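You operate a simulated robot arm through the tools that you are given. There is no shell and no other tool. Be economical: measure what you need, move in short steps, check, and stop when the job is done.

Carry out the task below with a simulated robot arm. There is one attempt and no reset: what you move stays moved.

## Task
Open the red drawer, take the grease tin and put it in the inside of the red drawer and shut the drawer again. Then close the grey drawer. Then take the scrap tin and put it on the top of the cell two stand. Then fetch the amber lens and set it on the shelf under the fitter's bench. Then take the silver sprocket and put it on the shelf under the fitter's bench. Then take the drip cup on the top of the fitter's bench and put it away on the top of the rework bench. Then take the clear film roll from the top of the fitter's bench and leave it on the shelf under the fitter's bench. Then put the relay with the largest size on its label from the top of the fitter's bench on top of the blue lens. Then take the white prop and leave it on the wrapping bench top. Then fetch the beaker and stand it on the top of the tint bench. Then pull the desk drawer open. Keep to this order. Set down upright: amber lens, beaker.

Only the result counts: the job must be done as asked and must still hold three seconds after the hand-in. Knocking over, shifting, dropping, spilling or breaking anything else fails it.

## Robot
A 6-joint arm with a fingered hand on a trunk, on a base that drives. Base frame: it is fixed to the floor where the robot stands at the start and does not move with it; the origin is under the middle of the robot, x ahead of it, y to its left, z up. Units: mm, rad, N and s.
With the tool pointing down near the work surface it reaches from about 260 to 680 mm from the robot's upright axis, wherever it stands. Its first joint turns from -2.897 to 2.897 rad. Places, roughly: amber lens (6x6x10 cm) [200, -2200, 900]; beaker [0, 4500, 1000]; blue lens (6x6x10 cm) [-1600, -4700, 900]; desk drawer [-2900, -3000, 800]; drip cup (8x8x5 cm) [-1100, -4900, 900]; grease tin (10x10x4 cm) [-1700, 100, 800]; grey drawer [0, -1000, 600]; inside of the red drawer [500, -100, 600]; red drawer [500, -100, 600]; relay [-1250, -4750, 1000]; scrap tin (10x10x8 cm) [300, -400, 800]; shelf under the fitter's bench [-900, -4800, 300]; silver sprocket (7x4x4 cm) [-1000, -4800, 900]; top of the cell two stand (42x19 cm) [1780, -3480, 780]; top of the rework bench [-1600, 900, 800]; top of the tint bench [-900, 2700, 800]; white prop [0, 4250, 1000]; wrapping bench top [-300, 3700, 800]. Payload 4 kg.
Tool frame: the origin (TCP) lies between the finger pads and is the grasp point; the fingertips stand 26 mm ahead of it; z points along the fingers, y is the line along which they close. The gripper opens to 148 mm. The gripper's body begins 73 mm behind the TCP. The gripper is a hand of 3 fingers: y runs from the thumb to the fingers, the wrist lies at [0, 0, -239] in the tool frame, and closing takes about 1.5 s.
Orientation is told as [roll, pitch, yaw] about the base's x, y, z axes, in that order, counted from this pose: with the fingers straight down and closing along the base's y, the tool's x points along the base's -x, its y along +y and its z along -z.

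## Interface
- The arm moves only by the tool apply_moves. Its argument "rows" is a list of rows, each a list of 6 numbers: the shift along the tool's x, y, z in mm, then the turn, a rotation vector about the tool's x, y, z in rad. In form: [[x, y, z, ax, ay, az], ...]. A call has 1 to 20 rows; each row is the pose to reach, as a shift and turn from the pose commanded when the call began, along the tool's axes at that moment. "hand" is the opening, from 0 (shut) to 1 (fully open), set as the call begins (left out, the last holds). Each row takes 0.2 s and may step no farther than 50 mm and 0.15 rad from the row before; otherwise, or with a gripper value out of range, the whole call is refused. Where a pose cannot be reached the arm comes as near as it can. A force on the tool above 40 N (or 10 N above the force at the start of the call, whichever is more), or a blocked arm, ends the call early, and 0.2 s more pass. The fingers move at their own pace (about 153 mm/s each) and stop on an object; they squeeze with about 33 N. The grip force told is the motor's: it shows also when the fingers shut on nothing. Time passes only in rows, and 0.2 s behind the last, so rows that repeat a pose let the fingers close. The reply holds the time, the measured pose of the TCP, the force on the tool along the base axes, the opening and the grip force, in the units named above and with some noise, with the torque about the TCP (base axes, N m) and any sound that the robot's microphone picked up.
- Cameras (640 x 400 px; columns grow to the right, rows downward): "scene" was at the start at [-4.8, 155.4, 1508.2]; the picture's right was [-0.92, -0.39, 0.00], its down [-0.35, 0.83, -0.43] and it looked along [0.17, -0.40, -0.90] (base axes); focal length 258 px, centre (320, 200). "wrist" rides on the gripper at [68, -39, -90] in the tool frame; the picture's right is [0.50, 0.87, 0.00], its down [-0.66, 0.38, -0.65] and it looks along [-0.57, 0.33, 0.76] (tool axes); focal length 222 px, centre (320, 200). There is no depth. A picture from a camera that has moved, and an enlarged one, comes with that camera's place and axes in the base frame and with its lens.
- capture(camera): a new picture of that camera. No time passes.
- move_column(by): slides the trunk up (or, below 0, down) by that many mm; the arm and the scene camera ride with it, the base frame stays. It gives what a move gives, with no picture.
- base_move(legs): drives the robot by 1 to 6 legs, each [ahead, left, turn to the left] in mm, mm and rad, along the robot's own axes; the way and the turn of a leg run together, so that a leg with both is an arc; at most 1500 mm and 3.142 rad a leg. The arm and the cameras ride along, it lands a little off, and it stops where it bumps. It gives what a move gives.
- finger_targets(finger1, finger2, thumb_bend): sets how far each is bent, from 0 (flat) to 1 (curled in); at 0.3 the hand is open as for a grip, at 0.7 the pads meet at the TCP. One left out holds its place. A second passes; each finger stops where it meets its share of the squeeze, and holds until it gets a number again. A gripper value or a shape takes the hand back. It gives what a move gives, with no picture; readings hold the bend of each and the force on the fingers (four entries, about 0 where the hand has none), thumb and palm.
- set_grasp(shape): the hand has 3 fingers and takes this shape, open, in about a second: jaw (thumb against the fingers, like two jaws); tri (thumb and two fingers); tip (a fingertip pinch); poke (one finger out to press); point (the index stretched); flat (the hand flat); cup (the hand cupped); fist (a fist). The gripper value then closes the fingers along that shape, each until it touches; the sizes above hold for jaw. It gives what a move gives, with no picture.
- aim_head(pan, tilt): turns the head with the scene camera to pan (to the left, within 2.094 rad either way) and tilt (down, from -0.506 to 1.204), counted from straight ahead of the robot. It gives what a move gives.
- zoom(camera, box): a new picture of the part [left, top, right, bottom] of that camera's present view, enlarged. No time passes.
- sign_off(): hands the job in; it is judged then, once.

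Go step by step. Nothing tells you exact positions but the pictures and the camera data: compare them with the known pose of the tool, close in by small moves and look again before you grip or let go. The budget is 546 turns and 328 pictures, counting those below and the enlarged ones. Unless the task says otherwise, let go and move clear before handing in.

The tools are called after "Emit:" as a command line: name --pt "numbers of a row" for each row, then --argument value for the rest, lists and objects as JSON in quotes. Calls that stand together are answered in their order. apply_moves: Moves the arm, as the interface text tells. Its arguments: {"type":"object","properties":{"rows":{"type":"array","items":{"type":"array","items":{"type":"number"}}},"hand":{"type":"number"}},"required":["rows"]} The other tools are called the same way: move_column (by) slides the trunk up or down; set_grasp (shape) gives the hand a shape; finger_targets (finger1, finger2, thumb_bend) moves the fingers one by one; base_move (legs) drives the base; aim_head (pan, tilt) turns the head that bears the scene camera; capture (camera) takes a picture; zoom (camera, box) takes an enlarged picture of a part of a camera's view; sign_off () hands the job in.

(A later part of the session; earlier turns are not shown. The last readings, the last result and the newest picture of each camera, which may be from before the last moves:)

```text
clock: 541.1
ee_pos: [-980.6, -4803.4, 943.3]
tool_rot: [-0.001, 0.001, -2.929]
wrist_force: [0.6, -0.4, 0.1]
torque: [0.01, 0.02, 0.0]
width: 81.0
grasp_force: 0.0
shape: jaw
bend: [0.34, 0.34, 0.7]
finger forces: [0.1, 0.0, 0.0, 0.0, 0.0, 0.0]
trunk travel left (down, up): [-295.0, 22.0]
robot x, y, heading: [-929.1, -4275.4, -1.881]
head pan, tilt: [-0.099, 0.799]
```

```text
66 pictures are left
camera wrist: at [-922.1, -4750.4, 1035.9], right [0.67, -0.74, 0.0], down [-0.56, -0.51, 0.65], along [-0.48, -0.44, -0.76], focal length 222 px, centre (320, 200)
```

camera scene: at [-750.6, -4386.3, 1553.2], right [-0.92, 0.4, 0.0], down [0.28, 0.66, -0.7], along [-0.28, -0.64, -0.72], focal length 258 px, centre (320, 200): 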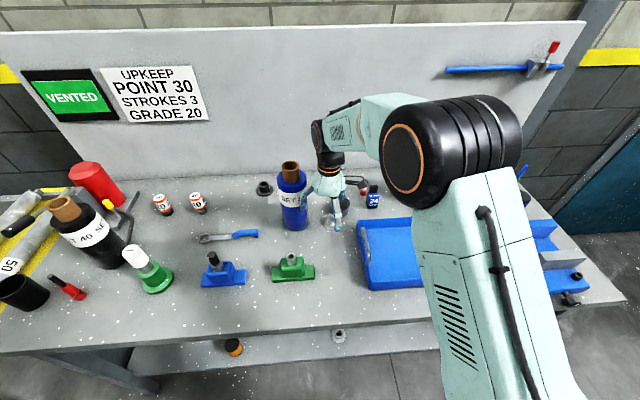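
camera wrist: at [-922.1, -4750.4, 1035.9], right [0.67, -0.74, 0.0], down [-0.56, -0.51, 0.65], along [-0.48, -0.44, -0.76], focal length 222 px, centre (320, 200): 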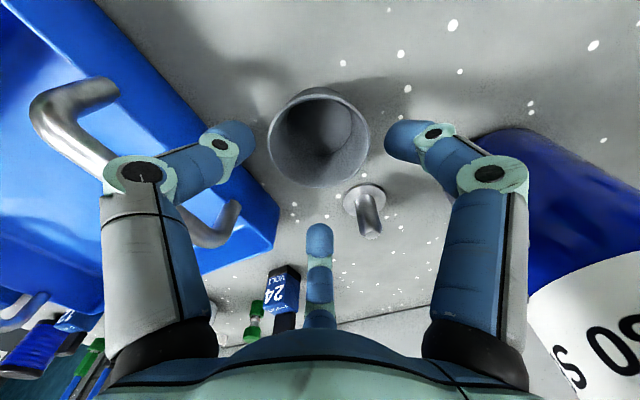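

Emit:
apply_moves --pt "10 -6 15 0 0 0" --pt "10 -6 40 0 0 0" --pt "10 -6 60 0 0 0"

Emit:
apply_moves --pt "0 0 0 0 0 0" --pt "0 0 0 0 0 0" --pt "0 0 0 0 0 0" --pt "0 0 0 0 0 0" --hand 0

Emit:
capture --camera "wrist"

```text
clock: 541.9
ee_pos: [-971.3, -4794.9, 883.1]
tool_rot: [0.002, 0.001, -2.929]
wrist_force: [0.2, -0.1, 0.1]
torque: [-0.03, 0.04, 0.03]
width: 81.4
grasp_force: 0.1
shape: jaw
bend: [0.34, 0.34, 0.7]
finger forces: [0.1, 0.0, 0.0, 0.1, 0.0, 0.0]
trunk travel left (down, up): [-295.0, 22.0]
robot x, y, heading: [-933.7, -4282.1, -1.88]
head pan, tilt: [-0.099, 0.799]
```

```text
clock: 542.9
ee_pos: [-971.4, -4794.4, 883.7]
tool_rot: [0.003, -0.001, -2.927]
wrist_force: [-0.8, -0.4, 0.1]
torque: [-0.01, -0.02, 0.0]
width: 55.9
grasp_force: 32.8
shape: jaw
bend: [0.77, 0.77, 0.7]
finger forces: [29.3, 29.5, 0.0, 0.1, 30.5, 0.0]
trunk travel left (down, up): [-295.0, 22.0]
robot x, y, heading: [-926.0, -4279.6, -1.877]
head pan, tilt: [-0.099, 0.799]
```

```text
65 pictures are left
camera wrist: at [-913.6, -4743.3, 976.0], right [0.67, -0.74, 0.0], down [-0.56, -0.51, 0.65], along [-0.48, -0.44, -0.76], focal length 222 px, centre (320, 200)
```

wrist: 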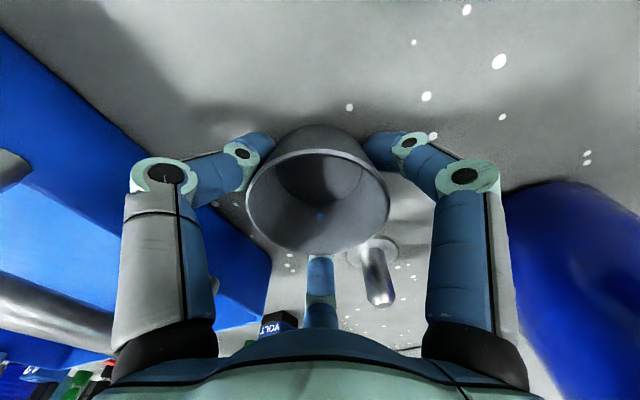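

The cup is held properly. Lift it and drive to the rework bench (the grease tin's old place is free there).

Emit:
apply_moves --pt "0 0 -40 0 0 0" --pt "0 0 -85 0 0 0" --pt "0 0 -130 0 0 0"

Emit:
base_move --legs '[[-600, 0, 0], [0, 0, -1.58], [428, -1121, 0], [428, -1121, 0], [428, -1121, 0]]'

Emit:
aim_head --pan -0.1 --tilt 0.8

Emit:
capture --camera "scene"

```text
clock: 543.7
ee_pos: [-971.9, -4793.5, 1014.6]
tool_rot: [0.003, 0.002, -2.928]
wrist_force: [0.6, 0.4, -0.1]
torque: [-0.02, 0.03, 0.01]
width: 56.1
grasp_force: 32.6
shape: jaw
bend: [0.77, 0.77, 0.7]
finger forces: [29.1, 29.6, 0.0, 0.0, 30.5, 0.0]
trunk travel left (down, up): [-295.0, 22.0]
robot x, y, heading: [-925.7, -4281.2, -1.881]
head pan, tilt: [-0.099, 0.799]
```

```text
clock: 555.1
ee_pos: [-1305.5, -2729.7, 1014.1]
tool_rot: [0.002, 0.005, 1.775]
wrist_force: [-0.6, 0.3, 0.2]
torque: [-0.04, -0.01, 0.01]
width: 55.6
grasp_force: 32.7
shape: jaw
bend: [0.77, 0.77, 0.7]
finger forces: [29.3, 29.5, 0.0, 0.0, 30.3, 0.1]
trunk travel left (down, up): [-295.0, 22.0]
robot x, y, heading: [-794.1, -2780.2, 2.817]
head pan, tilt: [-0.099, 0.799]
stopped in leg 3: the robot was blocked; the commanded pose is now the measured one
```

```text
clock: 555.7
ee_pos: [-1306.8, -2734.1, 1013.2]
tool_rot: [0.002, -0.001, 1.777]
wrist_force: [0.1, 0.9, -1.2]
torque: [0.02, 0.0, -0.01]
width: 55.8
grasp_force: 33.0
shape: jaw
bend: [0.77, 0.77, 0.7]
finger forces: [29.2, 29.6, 0.0, 0.0, 30.3, 0.0]
trunk travel left (down, up): [-295.0, 22.0]
robot x, y, heading: [-792.1, -2779.8, 2.822]
head pan, tilt: [-0.099, 0.799]
```

```text
64 pictures are left
camera scene: at [-904.2, -2956.3, 1553.2], right [0.41, 0.91, 0.0], down [0.66, -0.29, -0.7], along [-0.64, 0.28, -0.72], focal length 258 px, centre (320, 200)
```

scene: 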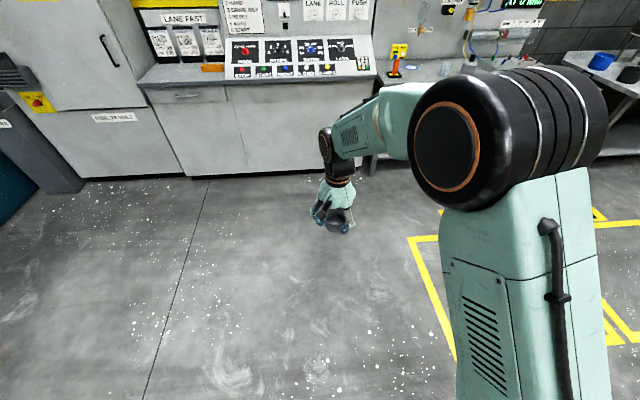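

Blocked — perhaps by a cone. Check behind-right.

Emit:
aim_head --pan -2.09 --tilt 0.7

Emit:
capture --camera "scene"

```text
clock: 557.6
ee_pos: [-1305.9, -2733.2, 1012.7]
tool_rot: [0.001, 0.002, 1.778]
wrist_force: [0.0, 0.6, -0.7]
torque: [0.0, 0.04, -0.02]
width: 55.9
grasp_force: 32.7
shape: jaw
bend: [0.77, 0.77, 0.7]
finger forces: [29.3, 29.6, 0.0, 0.1, 30.3, 0.0]
trunk travel left (down, up): [-295.0, 22.0]
robot x, y, heading: [-791.0, -2781.9, 2.824]
head pan, tilt: [-2.089, 0.7]
```

```text
63 pictures are left
camera scene: at [-767.4, -2931.6, 1561.5], right [0.67, -0.74, 0.0], down [-0.48, -0.43, -0.76], along [0.57, 0.51, -0.64], focal length 258 px, centre (320, 200)
```

scene: 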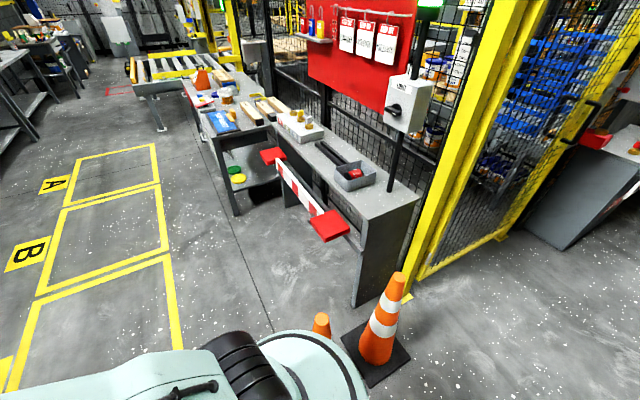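

The cones still stand; one was just touched by the base. Go around with more clearance.

Emit:
base_move --legs '[[250, 60, 0], [382, -1250, 0], [382, -1250, 0]]'

Emit:
aim_head --pan -0.1 --tilt 0.8

Emit:
capture --camera "scene"

```text
clock: 571.6
ee_pos: [-1555.2, -139.5, 1013.0]
tool_rot: [0.002, 0.001, 1.793]
wrist_force: [-0.3, 0.0, -0.2]
torque: [0.05, -0.01, -0.02]
width: 55.5
grasp_force: 33.3
shape: jaw
bend: [0.77, 0.77, 0.7]
finger forces: [29.2, 29.5, 0.0, 0.0, 30.5, 0.1]
trunk travel left (down, up): [-295.0, 22.0]
robot x, y, heading: [-1045.3, -180.8, 2.838]
head pan, tilt: [-2.089, 0.7]
```

```text
clock: 573.5
ee_pos: [-1556.4, -141.6, 1014.0]
tool_rot: [0.0, 0.002, 1.793]
wrist_force: [-0.6, -0.6, 0.1]
torque: [-0.03, -0.01, 0.01]
width: 55.8
grasp_force: 33.2
shape: jaw
bend: [0.77, 0.77, 0.7]
finger forces: [29.1, 29.6, 0.0, 0.1, 30.6, 0.0]
trunk travel left (down, up): [-295.0, 22.0]
robot x, y, heading: [-1039.4, -182.5, 2.841]
head pan, tilt: [-0.099, 0.799]
```

```text
62 pictures are left
camera scene: at [-1151.3, -355.9, 1553.3], right [0.39, 0.92, 0.0], down [0.66, -0.28, -0.7], along [-0.64, 0.27, -0.72], focal length 258 px, centre (320, 200)
```

scene: 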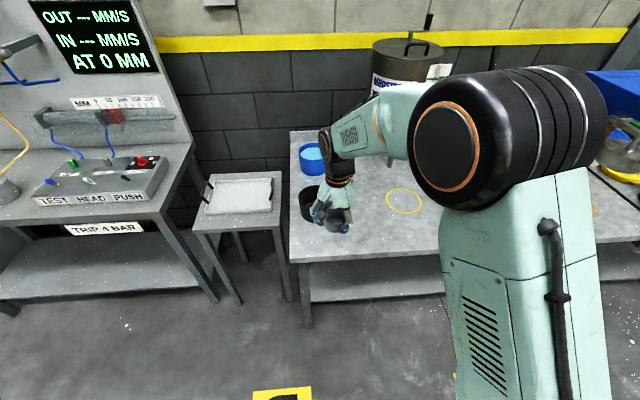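

Emit:
base_move --legs '[[0, -141, 0], [205, 0, 0]]'

Emit:
capture --camera "wrist"

Emit:
zoom --camera "scene" --box '[230, 110, 430, 235]'

```text
clock: 576.1
ee_pos: [-1708.7, 51.4, 1011.3]
tool_rot: [0.0, 0.002, 1.795]
wrist_force: [-0.3, 0.3, -1.3]
torque: [-0.04, 0.0, 0.01]
width: 55.5
grasp_force: 33.2
shape: jaw
bend: [0.77, 0.77, 0.7]
finger forces: [29.1, 29.7, 0.1, 0.0, 30.5, 0.0]
trunk travel left (down, up): [-295.0, 22.0]
robot x, y, heading: [-1190.6, 11.4, 2.841]
head pan, tilt: [-0.099, 0.799]
```

```text
61 pictures are left
camera wrist: at [-1655.2, -5.8, 1105.2], right [-0.73, -0.68, 0.0], down [-0.51, 0.56, 0.65], along [-0.44, 0.48, -0.76], focal length 222 px, centre (320, 200)
```

wrist: 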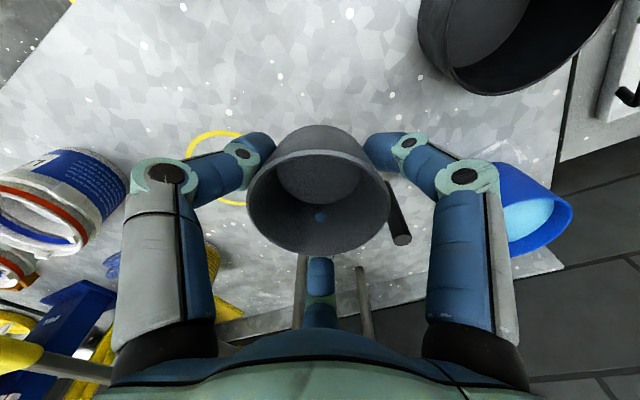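

```text
3.20 times, centred on (330, 172) of scene
camera zoom: at [-1303.2, -162.9, 1553.2], right [0.39, 0.92, 0.0], down [0.66, -0.28, -0.7], along [-0.64, 0.27, -0.72], focal length 827 px, centre (288, 288)
```

zoom: 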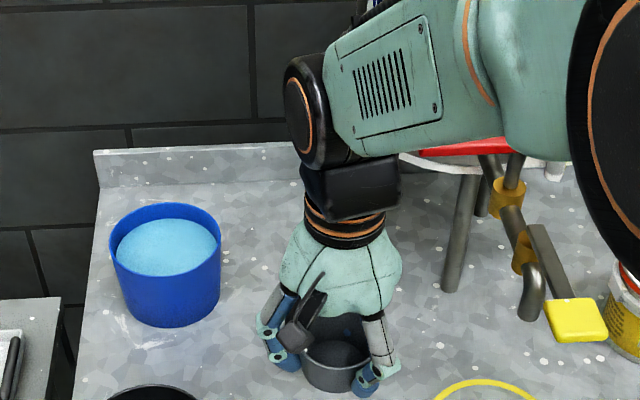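

Clear spot below. Lower to the bench top.

Emit:
apply_moves --pt "0 0 45 0 0 0" --pt "0 0 90 0 0 0" --pt "0 0 130 0 0 0" --pt "0 0 155 0 0 0" --pt "0 0 165 0 0 0" --pt "0 0 170 0 0 0" --pt "0 0 175 0 0 0" --pt "0 0 180 0 0 0" --pt "0 0 185 0 0 0"

Emit:
apply_moves --pt "0 0 -2 0 0 0" --pt "0 0 -2 0 0 0" --pt "0 0 -2 0 0 0" --pt "0 0 -2 0 0 0" --pt "0 0 -30 0 0 0" --pt "0 0 -75 0 0 0" --pt "0 0 -120 0 0 0" --pt "0 0 -160 0 0 0" --hand 0.6

Emit:
capture --camera "wrist"

```text
clock: 578.1
ee_pos: [-1708.1, 50.9, 831.1]
tool_rot: [0.004, 0.0, 1.794]
wrist_force: [1.9, -1.4, 17.7]
torque: [0.01, -0.24, -0.03]
width: 56.3
grasp_force: 32.9
shape: jaw
bend: [0.77, 0.77, 0.69]
finger forces: [31.3, 31.0, 0.1, 0.0, 32.7, 0.0]
trunk travel left (down, up): [-295.0, 22.0]
robot x, y, heading: [-1192.0, 14.1, 2.841]
head pan, tilt: [-0.099, 0.799]
```

```text
clock: 579.9
ee_pos: [-1709.6, 51.3, 989.4]
tool_rot: [0.003, 0.002, 1.792]
wrist_force: [0.1, 0.6, 0.2]
torque: [0.0, -0.05, 0.01]
width: 88.3
grasp_force: 0.0
shape: jaw
bend: [0.32, 0.32, 0.7]
finger forces: [0.0, 0.1, 0.1, 0.1, 0.0, 0.0]
trunk travel left (down, up): [-295.0, 22.0]
robot x, y, heading: [-1190.1, 13.8, 2.844]
head pan, tilt: [-0.099, 0.799]
```

```text
59 pictures are left
camera wrist: at [-1655.4, -6.3, 1080.8], right [-0.73, -0.68, 0.0], down [-0.51, 0.56, 0.65], along [-0.45, 0.48, -0.76], focal length 222 px, centre (320, 200)
```

wrist: 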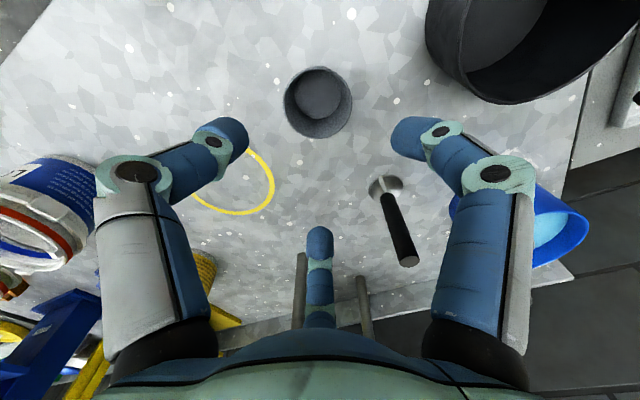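

Cup placed upright on the rework bench. Return to the fitter's bench for the clear film roll (SET 20).

Emit:
base_move --legs '[[-205, 141, 0], [-382, 1250, 0], [-382, 1250, 0], [-60, 1020, 0], [0, 0, 1.56]]'

Emit:
capture --camera "scene"

Emit:
zoom --camera "scene" --box '[200, 40, 440, 190]'

```text
clock: 602.8
ee_pos: [-1289.3, -4306.6, 987.5]
tool_rot: [-0.001, 0.001, -2.882]
wrist_force: [0.3, -0.9, 0.2]
torque: [0.02, 0.01, 0.01]
width: 88.5
grasp_force: 0.0
shape: jaw
bend: [0.32, 0.32, 0.7]
finger forces: [0.0, 0.0, 0.1, 0.1, 0.1, 0.0]
trunk travel left (down, up): [-295.0, 22.0]
robot x, y, heading: [-1269.9, -3792.0, -1.837]
head pan, tilt: [-0.099, 0.799]
```

```text
58 pictures are left
camera scene: at [-1089.3, -3889.4, 1553.3], right [-0.93, 0.36, 0.0], down [0.26, 0.67, -0.7], along [-0.25, -0.65, -0.72], focal length 258 px, centre (320, 200)
```

scene: 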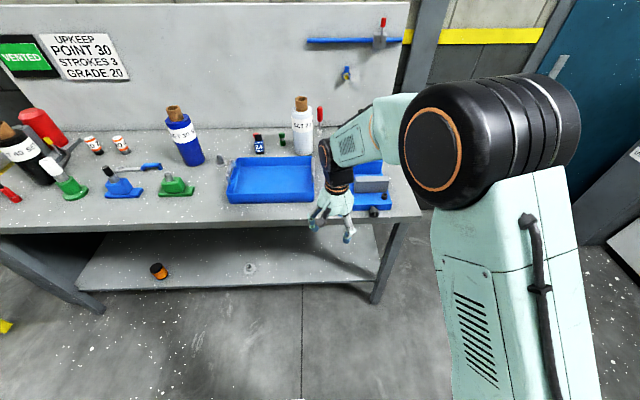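

```text
2.67 times, centred on (320, 115) of scene
camera zoom: at [-1089.3, -3889.4, 1553.3], right [-0.93, 0.36, 0.0], down [0.26, 0.67, -0.7], along [-0.25, -0.65, -0.72], focal length 689 px, centre (320, 427)
```

zoom: 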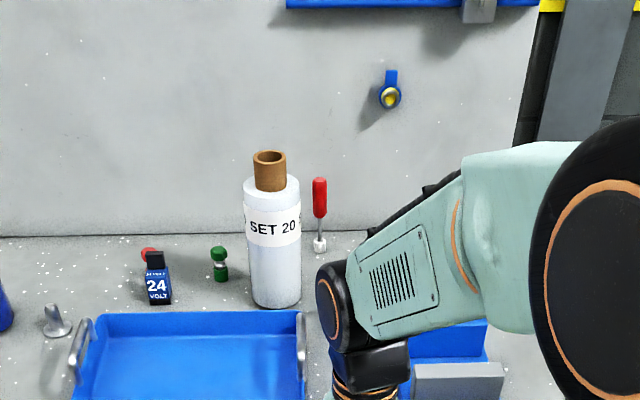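

The roll is 200 mm tall with a core on top (total to z≈1103) at (-1377, -4853). Raise the hand high, then drive up beside it.

Emit:
apply_moves --pt "0 0 -45 0 0 0" --pt "0 0 -90 0 0 0" --pt "0 0 -135 0 0 0" --pt "0 0 -175 0 0 0" --hand 0.6

Emit:
base_move --legs '[[0, 0, -0.043], [0, 160, 0], [380, 0, 0]]'

Emit:
capture --camera "wrist"

```text
clock: 603.8
ee_pos: [-1290.4, -4309.7, 1162.8]
tool_rot: [0.0, 0.002, -2.882]
wrist_force: [-0.3, -1.3, -0.2]
torque: [-0.02, 0.02, -0.01]
width: 88.3
grasp_force: 0.0
shape: jaw
bend: [0.32, 0.32, 0.7]
finger forces: [0.0, 0.1, 0.1, 0.1, 0.0, 0.0]
trunk travel left (down, up): [-295.0, 22.0]
robot x, y, heading: [-1269.0, -3790.9, -1.836]
head pan, tilt: [-0.099, 0.799]
```

```text
clock: 607.6
ee_pos: [-1274.1, -4727.1, 1160.9]
tool_rot: [0.002, 0.001, -2.92]
wrist_force: [-0.5, -0.2, -0.2]
torque: [-0.02, 0.02, -0.01]
width: 88.1
grasp_force: 0.1
shape: jaw
bend: [0.32, 0.32, 0.7]
finger forces: [0.1, 0.1, 0.0, 0.1, 0.1, 0.0]
trunk travel left (down, up): [-295.0, 22.0]
robot x, y, heading: [-1236.5, -4209.7, -1.875]
head pan, tilt: [-0.099, 0.799]
```

```text
56 pictures are left
camera wrist: at [-1216.7, -4674.4, 1254.3], right [0.68, -0.73, 0.0], down [-0.56, -0.51, 0.65], along [-0.48, -0.44, -0.76], focal length 222 px, centre (320, 200)
```

wrist: 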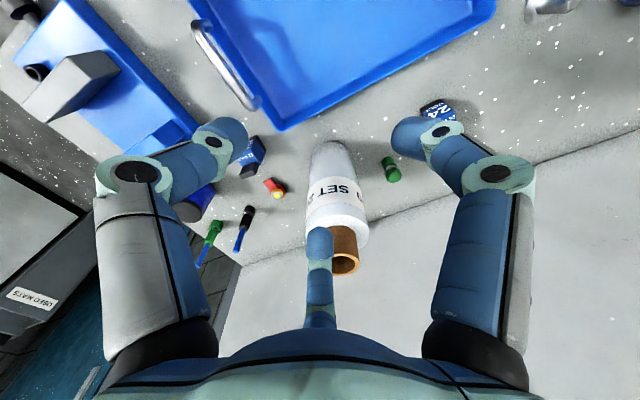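

Emit:
apply_moves --pt "-40 33 0 0 0 0" --pt "-80 67 0 0 0 0" --pt "-121 101 0 0 0 0"

Emit:
capture --camera "wrist"

```text
refused: row 1 steps farther than a row can; nothing moved
```

```text
55 pictures are left
camera wrist: at [-1216.7, -4674.4, 1254.3], right [0.68, -0.73, 0.0], down [-0.56, -0.51, 0.65], along [-0.48, -0.44, -0.76], focal length 222 px, centre (320, 200)
```

wrist: 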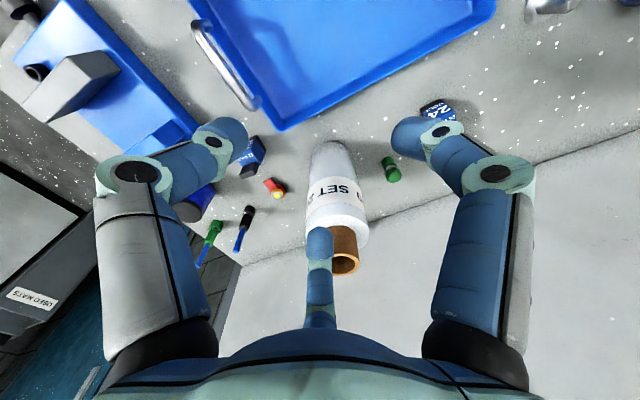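

Emit:
apply_moves --pt "-30 25 0 0 0 0" --pt "-60 50 0 0 0 0" --pt "-90 75 0 0 0 0" --pt "-121 101 0 0 0 0"

Emit:
capture --camera "wrist"

```text
clock: 608.6
ee_pos: [-1373.1, -4852.5, 1161.1]
tool_rot: [-0.003, 0.003, -2.92]
wrist_force: [-0.2, 0.3, 0.0]
torque: [0.03, 0.0, 0.01]
width: 88.2
grasp_force: 0.0
shape: jaw
bend: [0.32, 0.32, 0.7]
finger forces: [0.0, 0.1, 0.0, 0.0, 0.1, 0.1]
trunk travel left (down, up): [-295.0, 22.0]
robot x, y, heading: [-1236.4, -4209.1, -1.872]
head pan, tilt: [-0.099, 0.799]
```

```text
54 pictures are left
camera wrist: at [-1315.9, -4800.4, 1253.1], right [0.68, -0.73, 0.0], down [-0.56, -0.52, 0.65], along [-0.48, -0.44, -0.76], focal length 222 px, centre (320, 200)
```

wrist: 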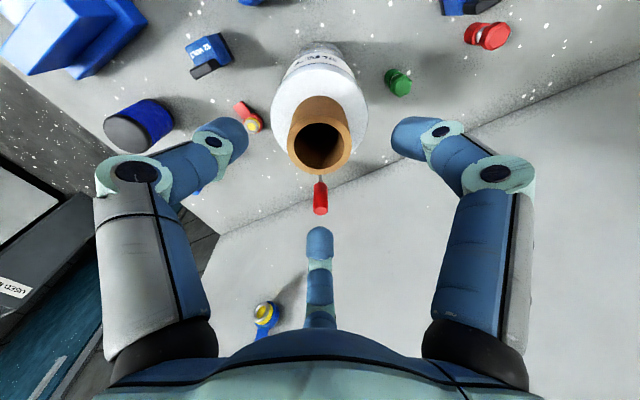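

Aligned with the core. Descend to grip the top of the film.

Emit:
apply_moves --pt "2 -1 40 0 0 0" --pt "2 -1 80 0 0 0" --pt "2 -1 115 0 0 0" --pt "2 -1 130 0 0 0"

Emit:
apply_moves --pt "0 0 0 0 0 0" --pt "0 0 0 0 0 0" --pt "0 0 0 0 0 0" --pt "0 0 0 0 0 0" --pt "0 0 0 0 0 0" --hand 0

Emit:
apply_moves --pt "0 0 -30 0 0 0" --pt "0 0 -75 0 0 0" --pt "0 0 -120 0 0 0"

Emit:
capture --camera "wrist"

```text
clock: 609.6
ee_pos: [-1367.8, -4850.3, 1031.6]
tool_rot: [0.001, 0.0, -2.918]
wrist_force: [-0.4, -0.8, 1.6]
torque: [-0.11, 0.07, -0.05]
width: 89.7
grasp_force: 0.1
shape: jaw
bend: [0.32, 0.3, 0.7]
finger forces: [0.0, 2.0, 0.0, 0.0, 0.1, 0.1]
trunk travel left (down, up): [-295.0, 22.0]
robot x, y, heading: [-1234.2, -4209.9, -1.879]
head pan, tilt: [-0.099, 0.799]
```

```text
clock: 610.8
ee_pos: [-1367.1, -4850.7, 1030.6]
tool_rot: [-0.001, 0.002, -2.919]
wrist_force: [0.6, 2.2, 0.5]
torque: [0.08, 0.03, -0.04]
width: 76.4
grasp_force: 32.9
shape: jaw
bend: [0.77, 0.31, 0.7]
finger forces: [30.1, 30.1, 0.0, 0.0, 28.5, 0.1]
trunk travel left (down, up): [-295.0, 22.0]
robot x, y, heading: [-1233.8, -4207.6, -1.871]
head pan, tilt: [-0.099, 0.799]
```

```text
clock: 611.6
ee_pos: [-1366.7, -4853.5, 1150.9]
tool_rot: [-0.001, 0.002, -2.918]
wrist_force: [-0.5, 0.7, -8.5]
torque: [0.01, -0.08, 0.02]
width: 76.2
grasp_force: 32.8
shape: jaw
bend: [0.77, 0.31, 0.7]
finger forces: [30.6, 30.7, 0.1, 0.0, 27.5, 0.1]
trunk travel left (down, up): [-295.0, 22.0]
robot x, y, heading: [-1237.4, -4211.9, -1.88]
head pan, tilt: [-0.099, 0.799]
```

```text
53 pictures are left
camera wrist: at [-1310.0, -4800.1, 1242.4], right [0.68, -0.73, 0.0], down [-0.56, -0.51, 0.65], along [-0.48, -0.44, -0.76], focal length 222 px, centre (320, 200)
```

wrist: 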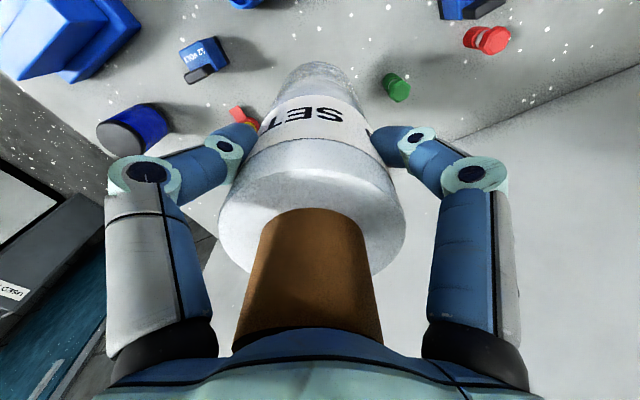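

Roll held. Back away, turn the hand's roll for a level carry, then tilt it to level.

Emit:
base_move --legs '[[-430, 0, 0]]'

Emit:
apply_moves --pt "0 0 0 0 0 -0.131" --pt "0 0 0 0 0 -0.262" --pt "0 0 0 0 0 -0.393" --pt "0 0 0 0 0 -0.524"

Emit:
apply_moves --pt "9 -5 12 -0.07 -0.124 0" --pt "19 -11 24 -0.14 -0.249 0" --pt "28 -16 36 -0.21 -0.373 0" --pt "38 -21 48 -0.28 -0.497 0" --pt "47 -27 60 -0.35 -0.622 0" --pt "57 -32 72 -0.42 -0.746 0" --pt "66 -38 84 -0.49 -0.871 0" --pt "76 -43 96 -0.56 -0.995 0" --pt "85 -48 108 -0.63 -1.119 0" --pt "95 -54 120 -0.7 -1.244 0" --pt "105 -59 130 -0.77 -1.368 0"

Emit:
capture --camera "wrist"

```text
clock: 614.2
ee_pos: [-1242.3, -4441.7, 1150.8]
tool_rot: [-0.001, 0.002, -2.924]
wrist_force: [0.2, -0.1, -9.4]
torque: [0.06, -0.09, 0.03]
width: 76.3
grasp_force: 33.5
shape: jaw
bend: [0.77, 0.31, 0.7]
finger forces: [30.4, 30.9, 0.1, 0.0, 27.8, 0.1]
trunk travel left (down, up): [-295.0, 22.0]
robot x, y, heading: [-1106.8, -3798.2, -1.883]
head pan, tilt: [-0.099, 0.799]
```

```text
clock: 615.2
ee_pos: [-1242.1, -4441.7, 1151.6]
tool_rot: [0.003, 0.001, -2.399]
wrist_force: [-0.3, -0.2, -9.6]
torque: [0.08, -0.04, -0.02]
width: 76.5
grasp_force: 33.1
shape: jaw
bend: [0.77, 0.31, 0.7]
finger forces: [30.5, 30.8, 0.0, 0.0, 27.6, 0.1]
trunk travel left (down, up): [-295.0, 22.0]
robot x, y, heading: [-1109.0, -3793.3, -1.88]
head pan, tilt: [-0.099, 0.799]
```

```text
clock: 617.6
ee_pos: [-1190.0, -4327.7, 1018.6]
tool_rot: [1.568, -1.056, 2.817]
wrist_force: [-0.6, 0.1, -8.9]
torque: [0.56, -0.23, -0.04]
width: 75.4
grasp_force: 33.5
shape: jaw
bend: [0.77, 0.33, 0.7]
finger forces: [32.9, 29.9, 0.0, 0.0, 33.4, 0.1]
out of reach, approached as far as the arm can: row 6, 7, 9, 10, 11
trunk travel left (down, up): [-295.0, 22.0]
robot x, y, heading: [-1110.5, -3795.6, -1.88]
head pan, tilt: [-0.099, 0.799]
```

```text
52 pictures are left
camera wrist: at [-1160.2, -4241.9, 942.8], right [0.95, -0.32, -0.01], down [0.21, 0.62, 0.76], along [-0.24, -0.72, 0.65], focal length 222 px, centre (320, 200)
```

wrist: 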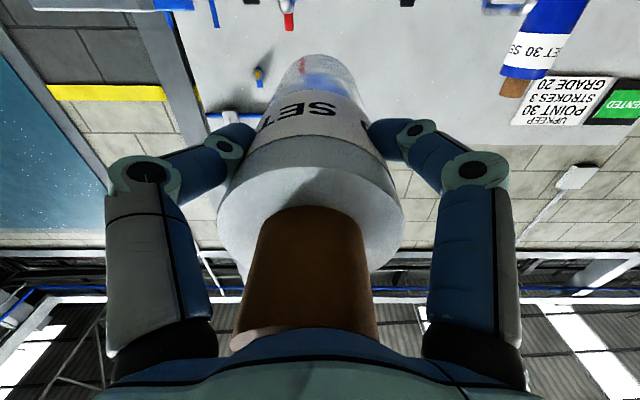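

Level. Lower trunk and arm to shelf height, outside the bench.

Emit:
move_column --by -290

Emit:
apply_moves --pt "39 -22 0 0 0 0" --pt "79 -45 0 0 0 0" --pt "118 -67 0 0 0 0" --pt "158 -89 0 0 0 0" --pt "197 -111 0 0 0 0" --pt "237 -134 0 0 0 0" --pt "276 -156 0 0 0 0" --pt "316 -178 0 0 0 0" --pt "333 -188 0 0 0 0"

Emit:
aim_head --pan -0.1 --tilt 0.9

Emit:
capture --camera "scene"

```text
clock: 620.6
ee_pos: [-1182.8, -4310.2, 654.3]
tool_rot: [1.296, -1.042, 3.054]
wrist_force: [0.6, 1.0, -0.7]
torque: [-0.03, 0.01, 0.01]
width: 37.2
grasp_force: 32.8
shape: jaw
bend: [0.84, 0.83, 0.77]
finger forces: [0.1, 0.1, 0.0, 0.1, 0.0, 0.0]
trunk travel left (down, up): [-5.0, 312.0]
robot x, y, heading: [-1103.5, -3796.4, -1.875]
head pan, tilt: [-0.099, 0.799]
```

```text
clock: 622.6
ee_pos: [-1166.6, -4278.6, 286.5]
tool_rot: [1.355, -1.041, 2.996]
wrist_force: [0.5, 0.1, -0.4]
torque: [0.0, 0.02, 0.0]
width: 37.5
grasp_force: 33.4
shape: jaw
bend: [0.84, 0.83, 0.77]
finger forces: [0.2, 0.0, 0.0, 0.0, 0.0, 0.1]
out of reach, approached as far as the arm can: row 8, 9
trunk travel left (down, up): [-5.0, 312.0]
robot x, y, heading: [-1105.6, -3798.9, -1.878]
head pan, tilt: [-0.099, 0.799]
```

```text
clock: 623.2
ee_pos: [-1163.4, -4280.3, 285.5]
tool_rot: [1.36, -1.042, 2.991]
wrist_force: [-0.1, -0.4, 0.1]
torque: [0.0, -0.02, 0.0]
width: 37.3
grasp_force: 32.9
shape: jaw
bend: [0.84, 0.83, 0.77]
finger forces: [0.1, 0.0, 0.0, 0.0, 0.0, 0.0]
trunk travel left (down, up): [-5.0, 312.0]
robot x, y, heading: [-1108.4, -3794.9, -1.878]
head pan, tilt: [-0.099, 0.901]
```

```text
51 pictures are left
camera scene: at [-944.5, -3950.4, 1249.8], right [-0.92, 0.39, 0.0], down [0.31, 0.72, -0.62], along [-0.25, -0.57, -0.78], focal length 258 px, centre (320, 200)
```

scene: 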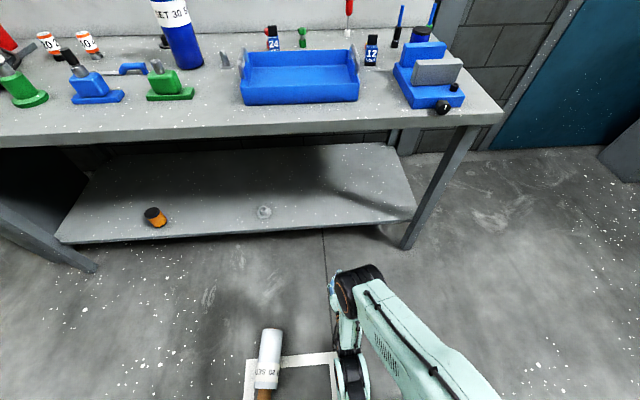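

The roll's end caught the bench edge and it was dropped to the floor. Check the lens and the roll.

Emit:
zoom --camera "scene" --box '[110, 180, 210, 242]'

Emit:
zoom --camera "scene" --box '[200, 310, 340, 397]'

```text
6.40 times, centred on (160, 211) of scene
camera zoom: at [-944.5, -3950.4, 1249.8], right [-0.92, 0.39, 0.0], down [0.31, 0.72, -0.62], along [-0.25, -0.57, -0.78], focal length 1654 px, centre (1344, 130)
```

zoom: 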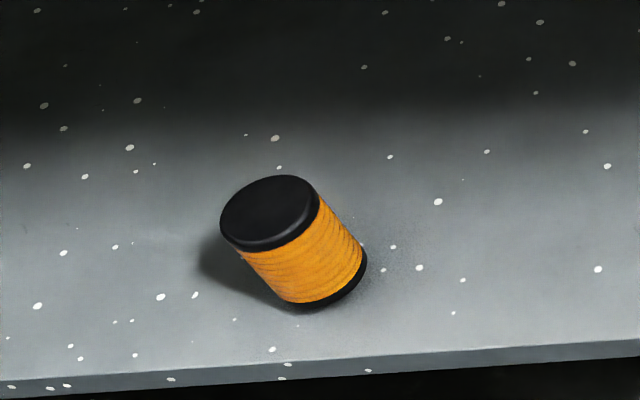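

```text
4.57 times, centred on (270, 354) of scene
camera zoom: at [-944.5, -3950.4, 1249.8], right [-0.92, 0.39, 0.0], down [0.31, 0.72, -0.62], along [-0.25, -0.57, -0.78], focal length 1182 px, centre (549, -502)
```

zoom: 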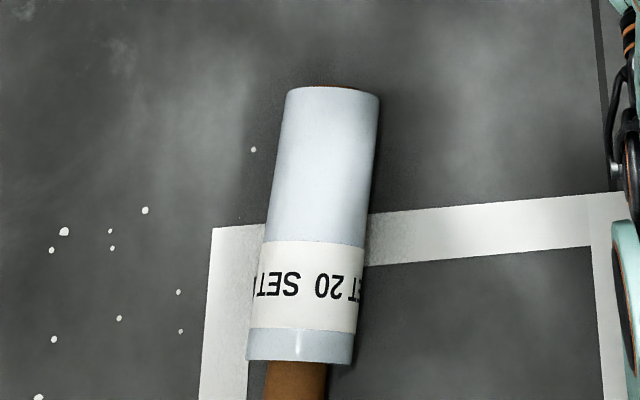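

Lens still stands; the roll lies on the floor. Raise the arm, straighten it downward again, and plan a crosswise grasp of the roll.

Emit:
move_column --by 290

Emit:
apply_moves --pt "-39 22 0 0 0 0" --pt "-79 45 0 0 0 0" --pt "-118 67 0 0 0 0" --pt "-158 89 0 0 0 0" --pt "-197 111 0 0 0 0" --pt "-237 134 0 0 0 0" --pt "-276 156 0 0 0 0" --pt "-316 178 0 0.065 0.115 0" --pt "-340 190 0 0.13 0.23 0" --pt "-340 190 0 0.194 0.344 0" --pt "-340 190 0 0.259 0.459 0" --pt "-340 190 0 0.324 0.574 0" --pt "-340 190 0 0.389 0.689 0" --pt "-340 190 0 0.454 0.804 0" --pt "-340 190 0 0.519 0.919 0" --pt "-340 190 0 0.583 1.033 0" --pt "-340 190 0 0.648 1.148 0" --pt "-340 190 0 0.713 1.263 0" --pt "-340 190 0 0.778 1.378 0" --hand 1

```text
clock: 626.1
ee_pos: [-1162.8, -4261.7, 566.2]
tool_rot: [1.296, -1.042, 3.056]
wrist_force: [-0.6, 0.7, -0.1]
torque: [-0.03, -0.01, -0.02]
width: 37.1
grasp_force: 33.5
shape: jaw
bend: [0.84, 0.83, 0.77]
finger forces: [0.0, 0.2, 0.0, 0.0, 0.0, 0.1]
trunk travel left (down, up): [-295.0, 22.0]
robot x, y, heading: [-1104.9, -3794.5, -1.88]
head pan, tilt: [-0.099, 0.901]
```

```text
clock: 630.1
ee_pos: [-1179.6, -4312.9, 952.4]
tool_rot: [-0.075, 0.131, -2.414]
wrist_force: [-0.3, 0.1, -0.5]
torque: [0.05, -0.01, 0.04]
width: 148.0
grasp_force: 0.0
shape: jaw
bend: [0.3, 0.3, 0.3]
finger forces: [0.0, 0.1, 0.1, 0.1, 0.1, 0.0]
out of reach, approached as far as the arm can: row 15, 16
trunk travel left (down, up): [-295.0, 22.0]
robot x, y, heading: [-1103.8, -3799.6, -1.875]
head pan, tilt: [-0.099, 0.901]
```

Emit:
apply_moves --pt "0 0 0 -0.075 -0.131 0" --pt "0 0 0 -0.075 -0.131 -0.14" --pt "0 0 0 -0.075 -0.131 -0.28" --pt "0 0 0 -0.075 -0.131 -0.42"

Emit:
apply_moves --pt "0 0 0 0 0 -0.14" --pt "0 0 0 0 0 -0.28" --pt "0 0 0 0 0 -0.42" --pt "0 0 0 0 0 -0.56" --pt "0 0 0 0 0 -0.7" --pt "0 0 0 0 0 -0.84" --pt "0 0 0 0 0 -0.98" --pt "0 0 0 0 0 -1.12" --pt "0 0 0 0 0 -1.26" --pt "0 0 0 0 0 -1.4" --pt "0 0 0 0 0 -1.54" --pt "0 0 0 0 0 -1.68"

Emit:
base_move --legs '[[0, 0, 1.445], [0, -273, 0]]'

Emit:
capture --camera "wrist"

```text
refused: row 1 steps farther than a row can; nothing moved
```

```text
clock: 632.8
ee_pos: [-1180.7, -4312.6, 951.3]
tool_rot: [0.134, 0.06, -0.723]
wrist_force: [0.2, -0.1, 0.3]
torque: [-0.02, 0.0, -0.01]
width: 148.1
grasp_force: 0.0
shape: jaw
bend: [0.3, 0.3, 0.3]
finger forces: [0.0, 0.0, 0.0, 0.1, 0.0, 0.0]
trunk travel left (down, up): [-295.0, 22.0]
robot x, y, heading: [-1111.9, -3798.2, -1.874]
head pan, tilt: [-0.099, 0.901]
```

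```text
clock: 638.3
ee_pos: [-710.7, -4172.9, 951.6]
tool_rot: [0.136, 0.058, 0.744]
wrist_force: [-0.3, -0.1, 0.1]
torque: [-0.03, -0.02, 0.01]
width: 148.1
grasp_force: 0.0
shape: jaw
bend: [0.3, 0.3, 0.3]
finger forces: [0.1, 0.0, 0.1, 0.0, 0.0, 0.0]
trunk travel left (down, up): [-295.0, 22.0]
robot x, y, heading: [-1218.5, -4050.5, -0.407]
head pan, tilt: [-0.099, 0.901]
```

```text
48 pictures are left
camera wrist: at [-721.3, -4254.0, 1041.2], right [-0.94, 0.3, 0.15], down [0.32, 0.68, 0.66], along [0.1, 0.67, -0.74], focal length 222 px, centre (320, 200)
```

wrist: 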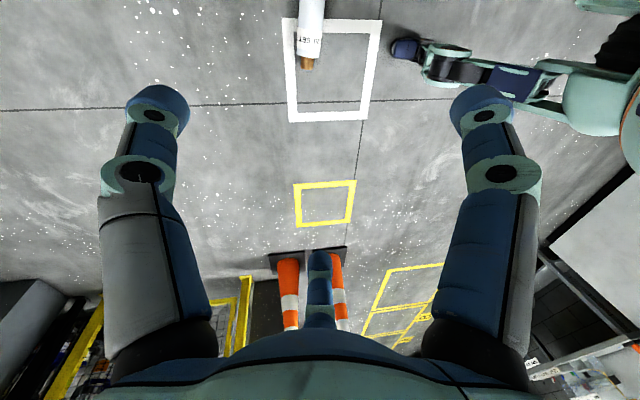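

Emit:
apply_moves --pt "21 17 0 0.068 -0.029 -0.099" --pt "43 34 0 0.136 -0.058 -0.198" --pt "64 51 0 0.136 -0.058 -0.297" --pt "85 69 0 0.136 -0.058 -0.396"

Emit:
move_column --by -290

Emit:
apply_moves --pt "0 0 45 0 0 0" --pt "0 0 90 0 0 0" --pt "0 0 135 0 0 0" --pt "0 0 180 0 0 0" --pt "0 0 225 0 0 0" --pt "0 0 270 0 0 0" --pt "0 0 315 0 0 0"

Emit:
capture --camera "wrist"

```text
clock: 639.3
ee_pos: [-816.9, -4170.5, 968.3]
tool_rot: [0.001, -0.013, 1.13]
wrist_force: [0.0, 0.0, 0.8]
torque: [-0.02, -0.05, -0.01]
width: 147.9
grasp_force: 0.1
shape: jaw
bend: [0.3, 0.3, 0.3]
finger forces: [0.0, 0.0, 0.1, 0.0, 0.0, 0.1]
out of reach, approached as far as the arm can: row 4
trunk travel left (down, up): [-295.0, 22.0]
robot x, y, heading: [-1215.9, -4051.6, -0.406]
head pan, tilt: [-0.099, 0.901]
```

```text
clock: 642.2
ee_pos: [-815.0, -4170.2, 675.4]
tool_rot: [0.003, -0.024, 1.135]
wrist_force: [0.2, -0.4, -0.2]
torque: [0.01, 0.01, -0.02]
width: 147.8
grasp_force: 0.0
shape: jaw
bend: [0.3, 0.3, 0.3]
finger forces: [0.1, 0.0, 0.0, 0.1, 0.0, 0.1]
trunk travel left (down, up): [-5.0, 312.0]
robot x, y, heading: [-1214.6, -4049.7, -0.409]
head pan, tilt: [-0.099, 0.901]
```

```text
clock: 643.8
ee_pos: [-811.0, -4163.8, 361.1]
tool_rot: [0.005, -0.024, 1.134]
wrist_force: [-0.8, -0.6, 1.3]
torque: [0.01, -0.01, -0.01]
width: 148.1
grasp_force: 0.0
shape: jaw
bend: [0.3, 0.3, 0.3]
finger forces: [0.0, 0.0, 0.0, 0.0, 0.0, 0.1]
trunk travel left (down, up): [-5.0, 312.0]
robot x, y, heading: [-1212.8, -4050.2, -0.409]
head pan, tilt: [-0.099, 0.901]
```

```text
47 pictures are left
camera wrist: at [-804.8, -4244.3, 451.7], right [-1.0, -0.09, -0.01], down [-0.07, 0.74, 0.67], along [-0.05, 0.67, -0.74], focal length 222 px, centre (320, 200)
```

wrist: 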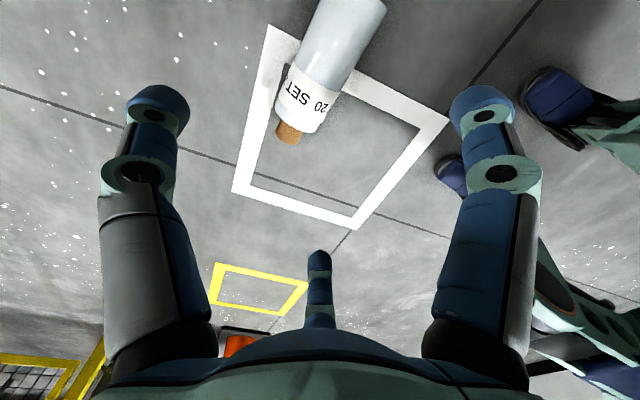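

Film roll centre ≈ (-817, -4190) with its axis along my tool's x. Descend straddling it, and close.

Emit:
apply_moves --pt "13 5 45 0.005 0.024 0.02" --pt "26 9 90 0.005 0.024 0.02" --pt "26 9 135 0.005 0.024 0.02" --pt "26 9 180 0.005 0.024 0.02" --pt "26 9 220 0.005 0.024 0.02"

Emit:
capture --camera "wrist"

```text
clock: 645.0
ee_pos: [-830.4, -4179.0, 141.1]
tool_rot: [0.0, 0.002, 1.115]
wrist_force: [-0.3, 1.4, -0.1]
torque: [-0.01, 0.0, -0.02]
width: 147.8
grasp_force: 0.1
shape: jaw
bend: [0.3, 0.3, 0.3]
finger forces: [0.0, 0.0, 0.0, 0.0, 0.1, 0.0]
trunk travel left (down, up): [-5.0, 312.0]
robot x, y, heading: [-1215.4, -4047.4, -0.408]
head pan, tilt: [-0.099, 0.901]
```

```text
46 pictures are left
camera wrist: at [-824.3, -4255.9, 233.1], right [-1.0, -0.07, 0.0], down [-0.05, 0.76, 0.65], along [-0.04, 0.65, -0.76], focal length 222 px, centre (320, 200)
```

wrist: 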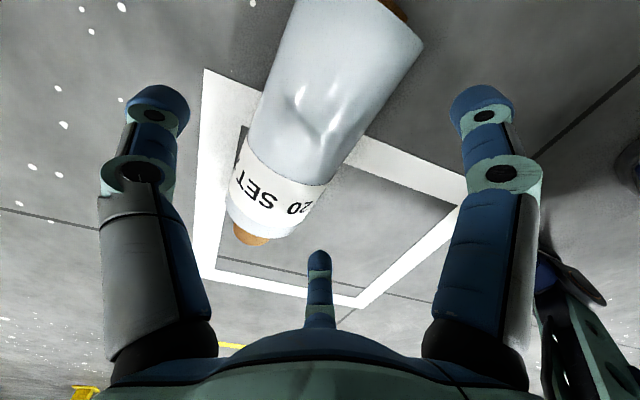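

Emit:
apply_moves --pt "-6 8 0 0 0 0" --pt "-12 15 20 0 0 0" --pt "-12 15 55 0 0 0" --pt "-12 15 80 0 0 0" --pt "-12 15 91 0 0 0"

Emit:
apply_moves --pt "0 0 0 0 0 0" --pt "0 0 0 0 0 0" --pt "0 0 0 0 0 0" --pt "0 0 0 0 0 0" --pt "0 0 0 0 0 0" --pt "0 0 0 0 0 0" --hand 0

Emit:
capture --camera "wrist"

```text
clock: 646.2
ee_pos: [-840.5, -4160.7, 50.0]
tool_rot: [0.001, 0.001, 1.114]
wrist_force: [-0.4, 0.4, 0.1]
torque: [0.03, -0.01, 0.01]
width: 147.8
grasp_force: 0.1
shape: jaw
bend: [0.3, 0.3, 0.3]
finger forces: [0.0, 0.0, 0.0, 0.0, 0.1, 0.1]
trunk travel left (down, up): [-5.0, 312.0]
robot x, y, heading: [-1216.4, -4048.9, -0.405]
head pan, tilt: [-0.099, 0.901]
```

```text
clock: 647.6
ee_pos: [-840.4, -4160.1, 49.9]
tool_rot: [0.001, 0.001, 1.114]
wrist_force: [-0.4, -0.6, 0.1]
torque: [0.06, 0.18, 0.05]
width: 74.3
grasp_force: 32.8
shape: jaw
bend: [0.78, 0.78, 0.54]
finger forces: [24.2, 22.8, 0.0, 0.1, 46.5, 0.1]
trunk travel left (down, up): [-5.0, 312.0]
robot x, y, heading: [-1215.2, -4043.1, -0.403]
head pan, tilt: [-0.099, 0.901]
```

```text
45 pictures are left
camera wrist: at [-834.8, -4238.6, 143.1], right [-1.0, -0.07, 0.0], down [-0.05, 0.76, 0.65], along [-0.04, 0.65, -0.76], focal length 222 px, centre (320, 200)
```

wrist: 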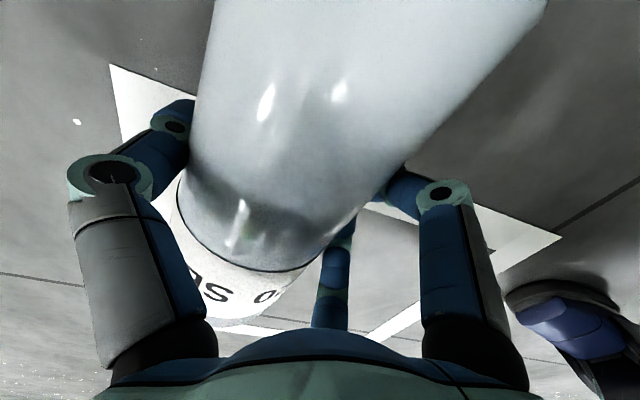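

Excellent crosswise grip. Lift, move away from the bench, turn to face it, and raise.

Emit:
apply_moves --pt "0 0 -40 0 0 0" --pt "0 0 -85 0 0 0" --pt "0 0 -130 0 0 0" --pt "0 0 -175 0 0 0" --pt "0 0 -220 0 0 0" --pt "0 0 -265 0 0 0" --pt "0 0 -300 0 0 0"

Emit:
base_move --legs '[[0, 350, 0], [0, 0, -1.475]]'

Emit:
move_column --by 290

Emit:
apply_moves --pt "0 0 -40 0 0 0.138" --pt "0 0 -80 0 0 0.276" --pt "0 0 -120 0 0 0.414" --pt "0 0 -160 0 0 0.552" --pt "0 0 -200 0 0 0.69" --pt "0 0 -240 0 0 0.828" --pt "0 0 -280 0 0 0.966" --pt "0 0 -290 0 0 1.104" --pt "0 0 -290 0 0 1.242" --pt "0 0 -290 0 0 1.38" --pt "0 0 -290 0 0 1.52"

```text
clock: 649.2
ee_pos: [-838.4, -4157.0, 348.4]
tool_rot: [-0.001, 0.0, 1.116]
wrist_force: [0.0, -0.1, -8.7]
torque: [-0.03, 0.24, 0.01]
width: 73.4
grasp_force: 33.0
shape: jaw
bend: [0.78, 0.78, 0.55]
finger forces: [23.9, 22.8, 0.0, 0.0, 46.5, 0.0]
trunk travel left (down, up): [-5.0, 312.0]
robot x, y, heading: [-1213.5, -4049.4, -0.406]
head pan, tilt: [-0.099, 0.901]
```

```text
clock: 655.0
ee_pos: [-1139.9, -4112.2, 348.4]
tool_rot: [0.0, 0.002, -0.34]
wrist_force: [0.2, -0.4, -8.5]
torque: [0.22, 0.02, 0.0]
width: 73.7
grasp_force: 33.0
shape: jaw
bend: [0.78, 0.78, 0.55]
finger forces: [23.4, 22.2, 0.0, 0.1, 45.5, 0.1]
trunk travel left (down, up): [-5.0, 312.0]
robot x, y, heading: [-1070.5, -3722.2, -1.858]
head pan, tilt: [-0.099, 0.901]
```

```text
clock: 658.0
ee_pos: [-1139.7, -4111.0, 637.2]
tool_rot: [0.001, 0.001, -0.341]
wrist_force: [0.2, -0.5, -9.0]
torque: [0.25, 0.03, -0.03]
width: 72.7
grasp_force: 33.0
shape: jaw
bend: [0.78, 0.78, 0.55]
finger forces: [23.4, 21.7, 0.0, 0.1, 44.8, 0.0]
trunk travel left (down, up): [-295.0, 22.0]
robot x, y, heading: [-1075.2, -3723.3, -1.86]
head pan, tilt: [-0.099, 0.901]
```

```text
clock: 660.4
ee_pos: [-1139.2, -4111.5, 926.3]
tool_rot: [-0.001, 0.001, -1.863]
wrist_force: [-0.6, -1.5, -8.9]
torque: [0.02, -0.25, -0.01]
width: 72.6
grasp_force: 32.7
shape: jaw
bend: [0.78, 0.78, 0.55]
finger forces: [23.3, 22.2, 0.0, 0.0, 45.2, 0.1]
trunk travel left (down, up): [-295.0, 22.0]
robot x, y, heading: [-1076.8, -3725.5, -1.865]
head pan, tilt: [-0.099, 0.901]
```

Emit:
apply_moves --pt "-14 0 0 0 -0.143 0" --pt "-28 0 0 0 -0.286 0" --pt "-42 0 0 0 -0.428 0" --pt "-56 0 0 0 -0.571 0" --pt "-70 0 0 0 -0.714 0" --pt "-84 0 0 0 -0.857 0" --pt "-98 0 0 0 -1.0 0" --pt "-112 0 0 0 -1.143 0" --pt "-126 0 0 0 -1.285 0" --pt "-140 0 0 0 -1.428 0" --pt "-150 0 0 0 -1.571 0"

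Emit:
capture --camera "wrist"

```text
clock: 662.8
ee_pos: [-1151.7, -4256.7, 928.1]
tool_rot: [-2.812, -1.569, 0.925]
wrist_force: [0.3, -1.1, -8.7]
torque: [0.07, -0.23, 0.02]
width: 71.6
grasp_force: 32.3
shape: jaw
bend: [0.78, 0.78, 0.55]
finger forces: [23.3, 22.7, 0.0, 0.0, 44.7, 0.0]
out of reach, approached as far as the arm can: row 3, 4, 5, 6, 7, 8, 9, 10, 11
trunk travel left (down, up): [-295.0, 22.0]
robot x, y, heading: [-1074.2, -3724.5, -1.864]
head pan, tilt: [-0.099, 0.901]
```

```text
44 pictures are left
camera wrist: at [-1160.2, -4158.9, 863.1], right [0.82, -0.27, -0.5], down [0.56, 0.51, 0.65], along [0.08, -0.82, 0.57], focal length 222 px, centre (320, 200)
```

wrist: 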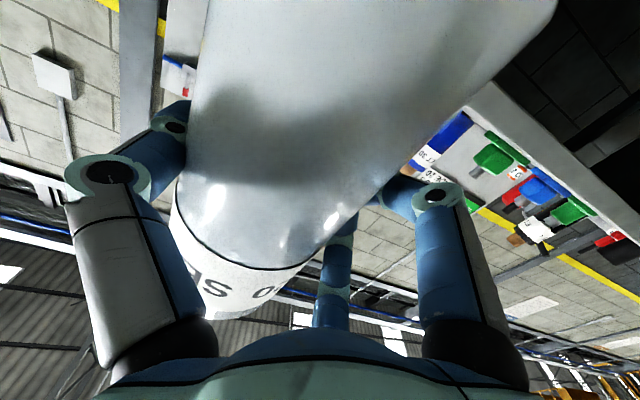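

Level with the core up. Lower trunk and arm, still clear of the bench.

Emit:
move_column --by -290

Emit:
apply_moves --pt "40 0 5 0 0 0" --pt "80 0 10 0 0 0" --pt "120 0 15 0 0 0" --pt "160 0 20 0 0 0" --pt "200 0 25 0 0 0" --pt "240 0 30 0 0 0" --pt "264 0 30 0 0 0"

```text
clock: 665.7
ee_pos: [-1141.5, -4226.6, 560.8]
tool_rot: [-0.03, -1.432, -1.856]
wrist_force: [0.5, -0.3, -9.1]
torque: [0.05, -0.21, 0.01]
width: 71.5
grasp_force: 33.3
shape: jaw
bend: [0.78, 0.78, 0.55]
finger forces: [23.3, 22.9, 0.0, 0.1, 44.8, 0.0]
trunk travel left (down, up): [-5.0, 312.0]
robot x, y, heading: [-1076.1, -3724.8, -1.865]
head pan, tilt: [-0.099, 0.901]
```

```text
clock: 667.3
ee_pos: [-1129.5, -4220.8, 296.3]
tool_rot: [-0.038, -1.434, -1.857]
wrist_force: [-0.4, -0.2, -8.8]
torque: [0.0, -0.23, 0.02]
width: 71.5
grasp_force: 33.1
shape: jaw
bend: [0.78, 0.78, 0.55]
finger forces: [23.5, 23.3, 0.0, 0.1, 44.9, 0.0]
out of reach, approached as far as the arm can: row 4, 5, 6, 7
trunk travel left (down, up): [-5.0, 312.0]
robot x, y, heading: [-1076.7, -3726.5, -1.86]
head pan, tilt: [-0.099, 0.901]
```

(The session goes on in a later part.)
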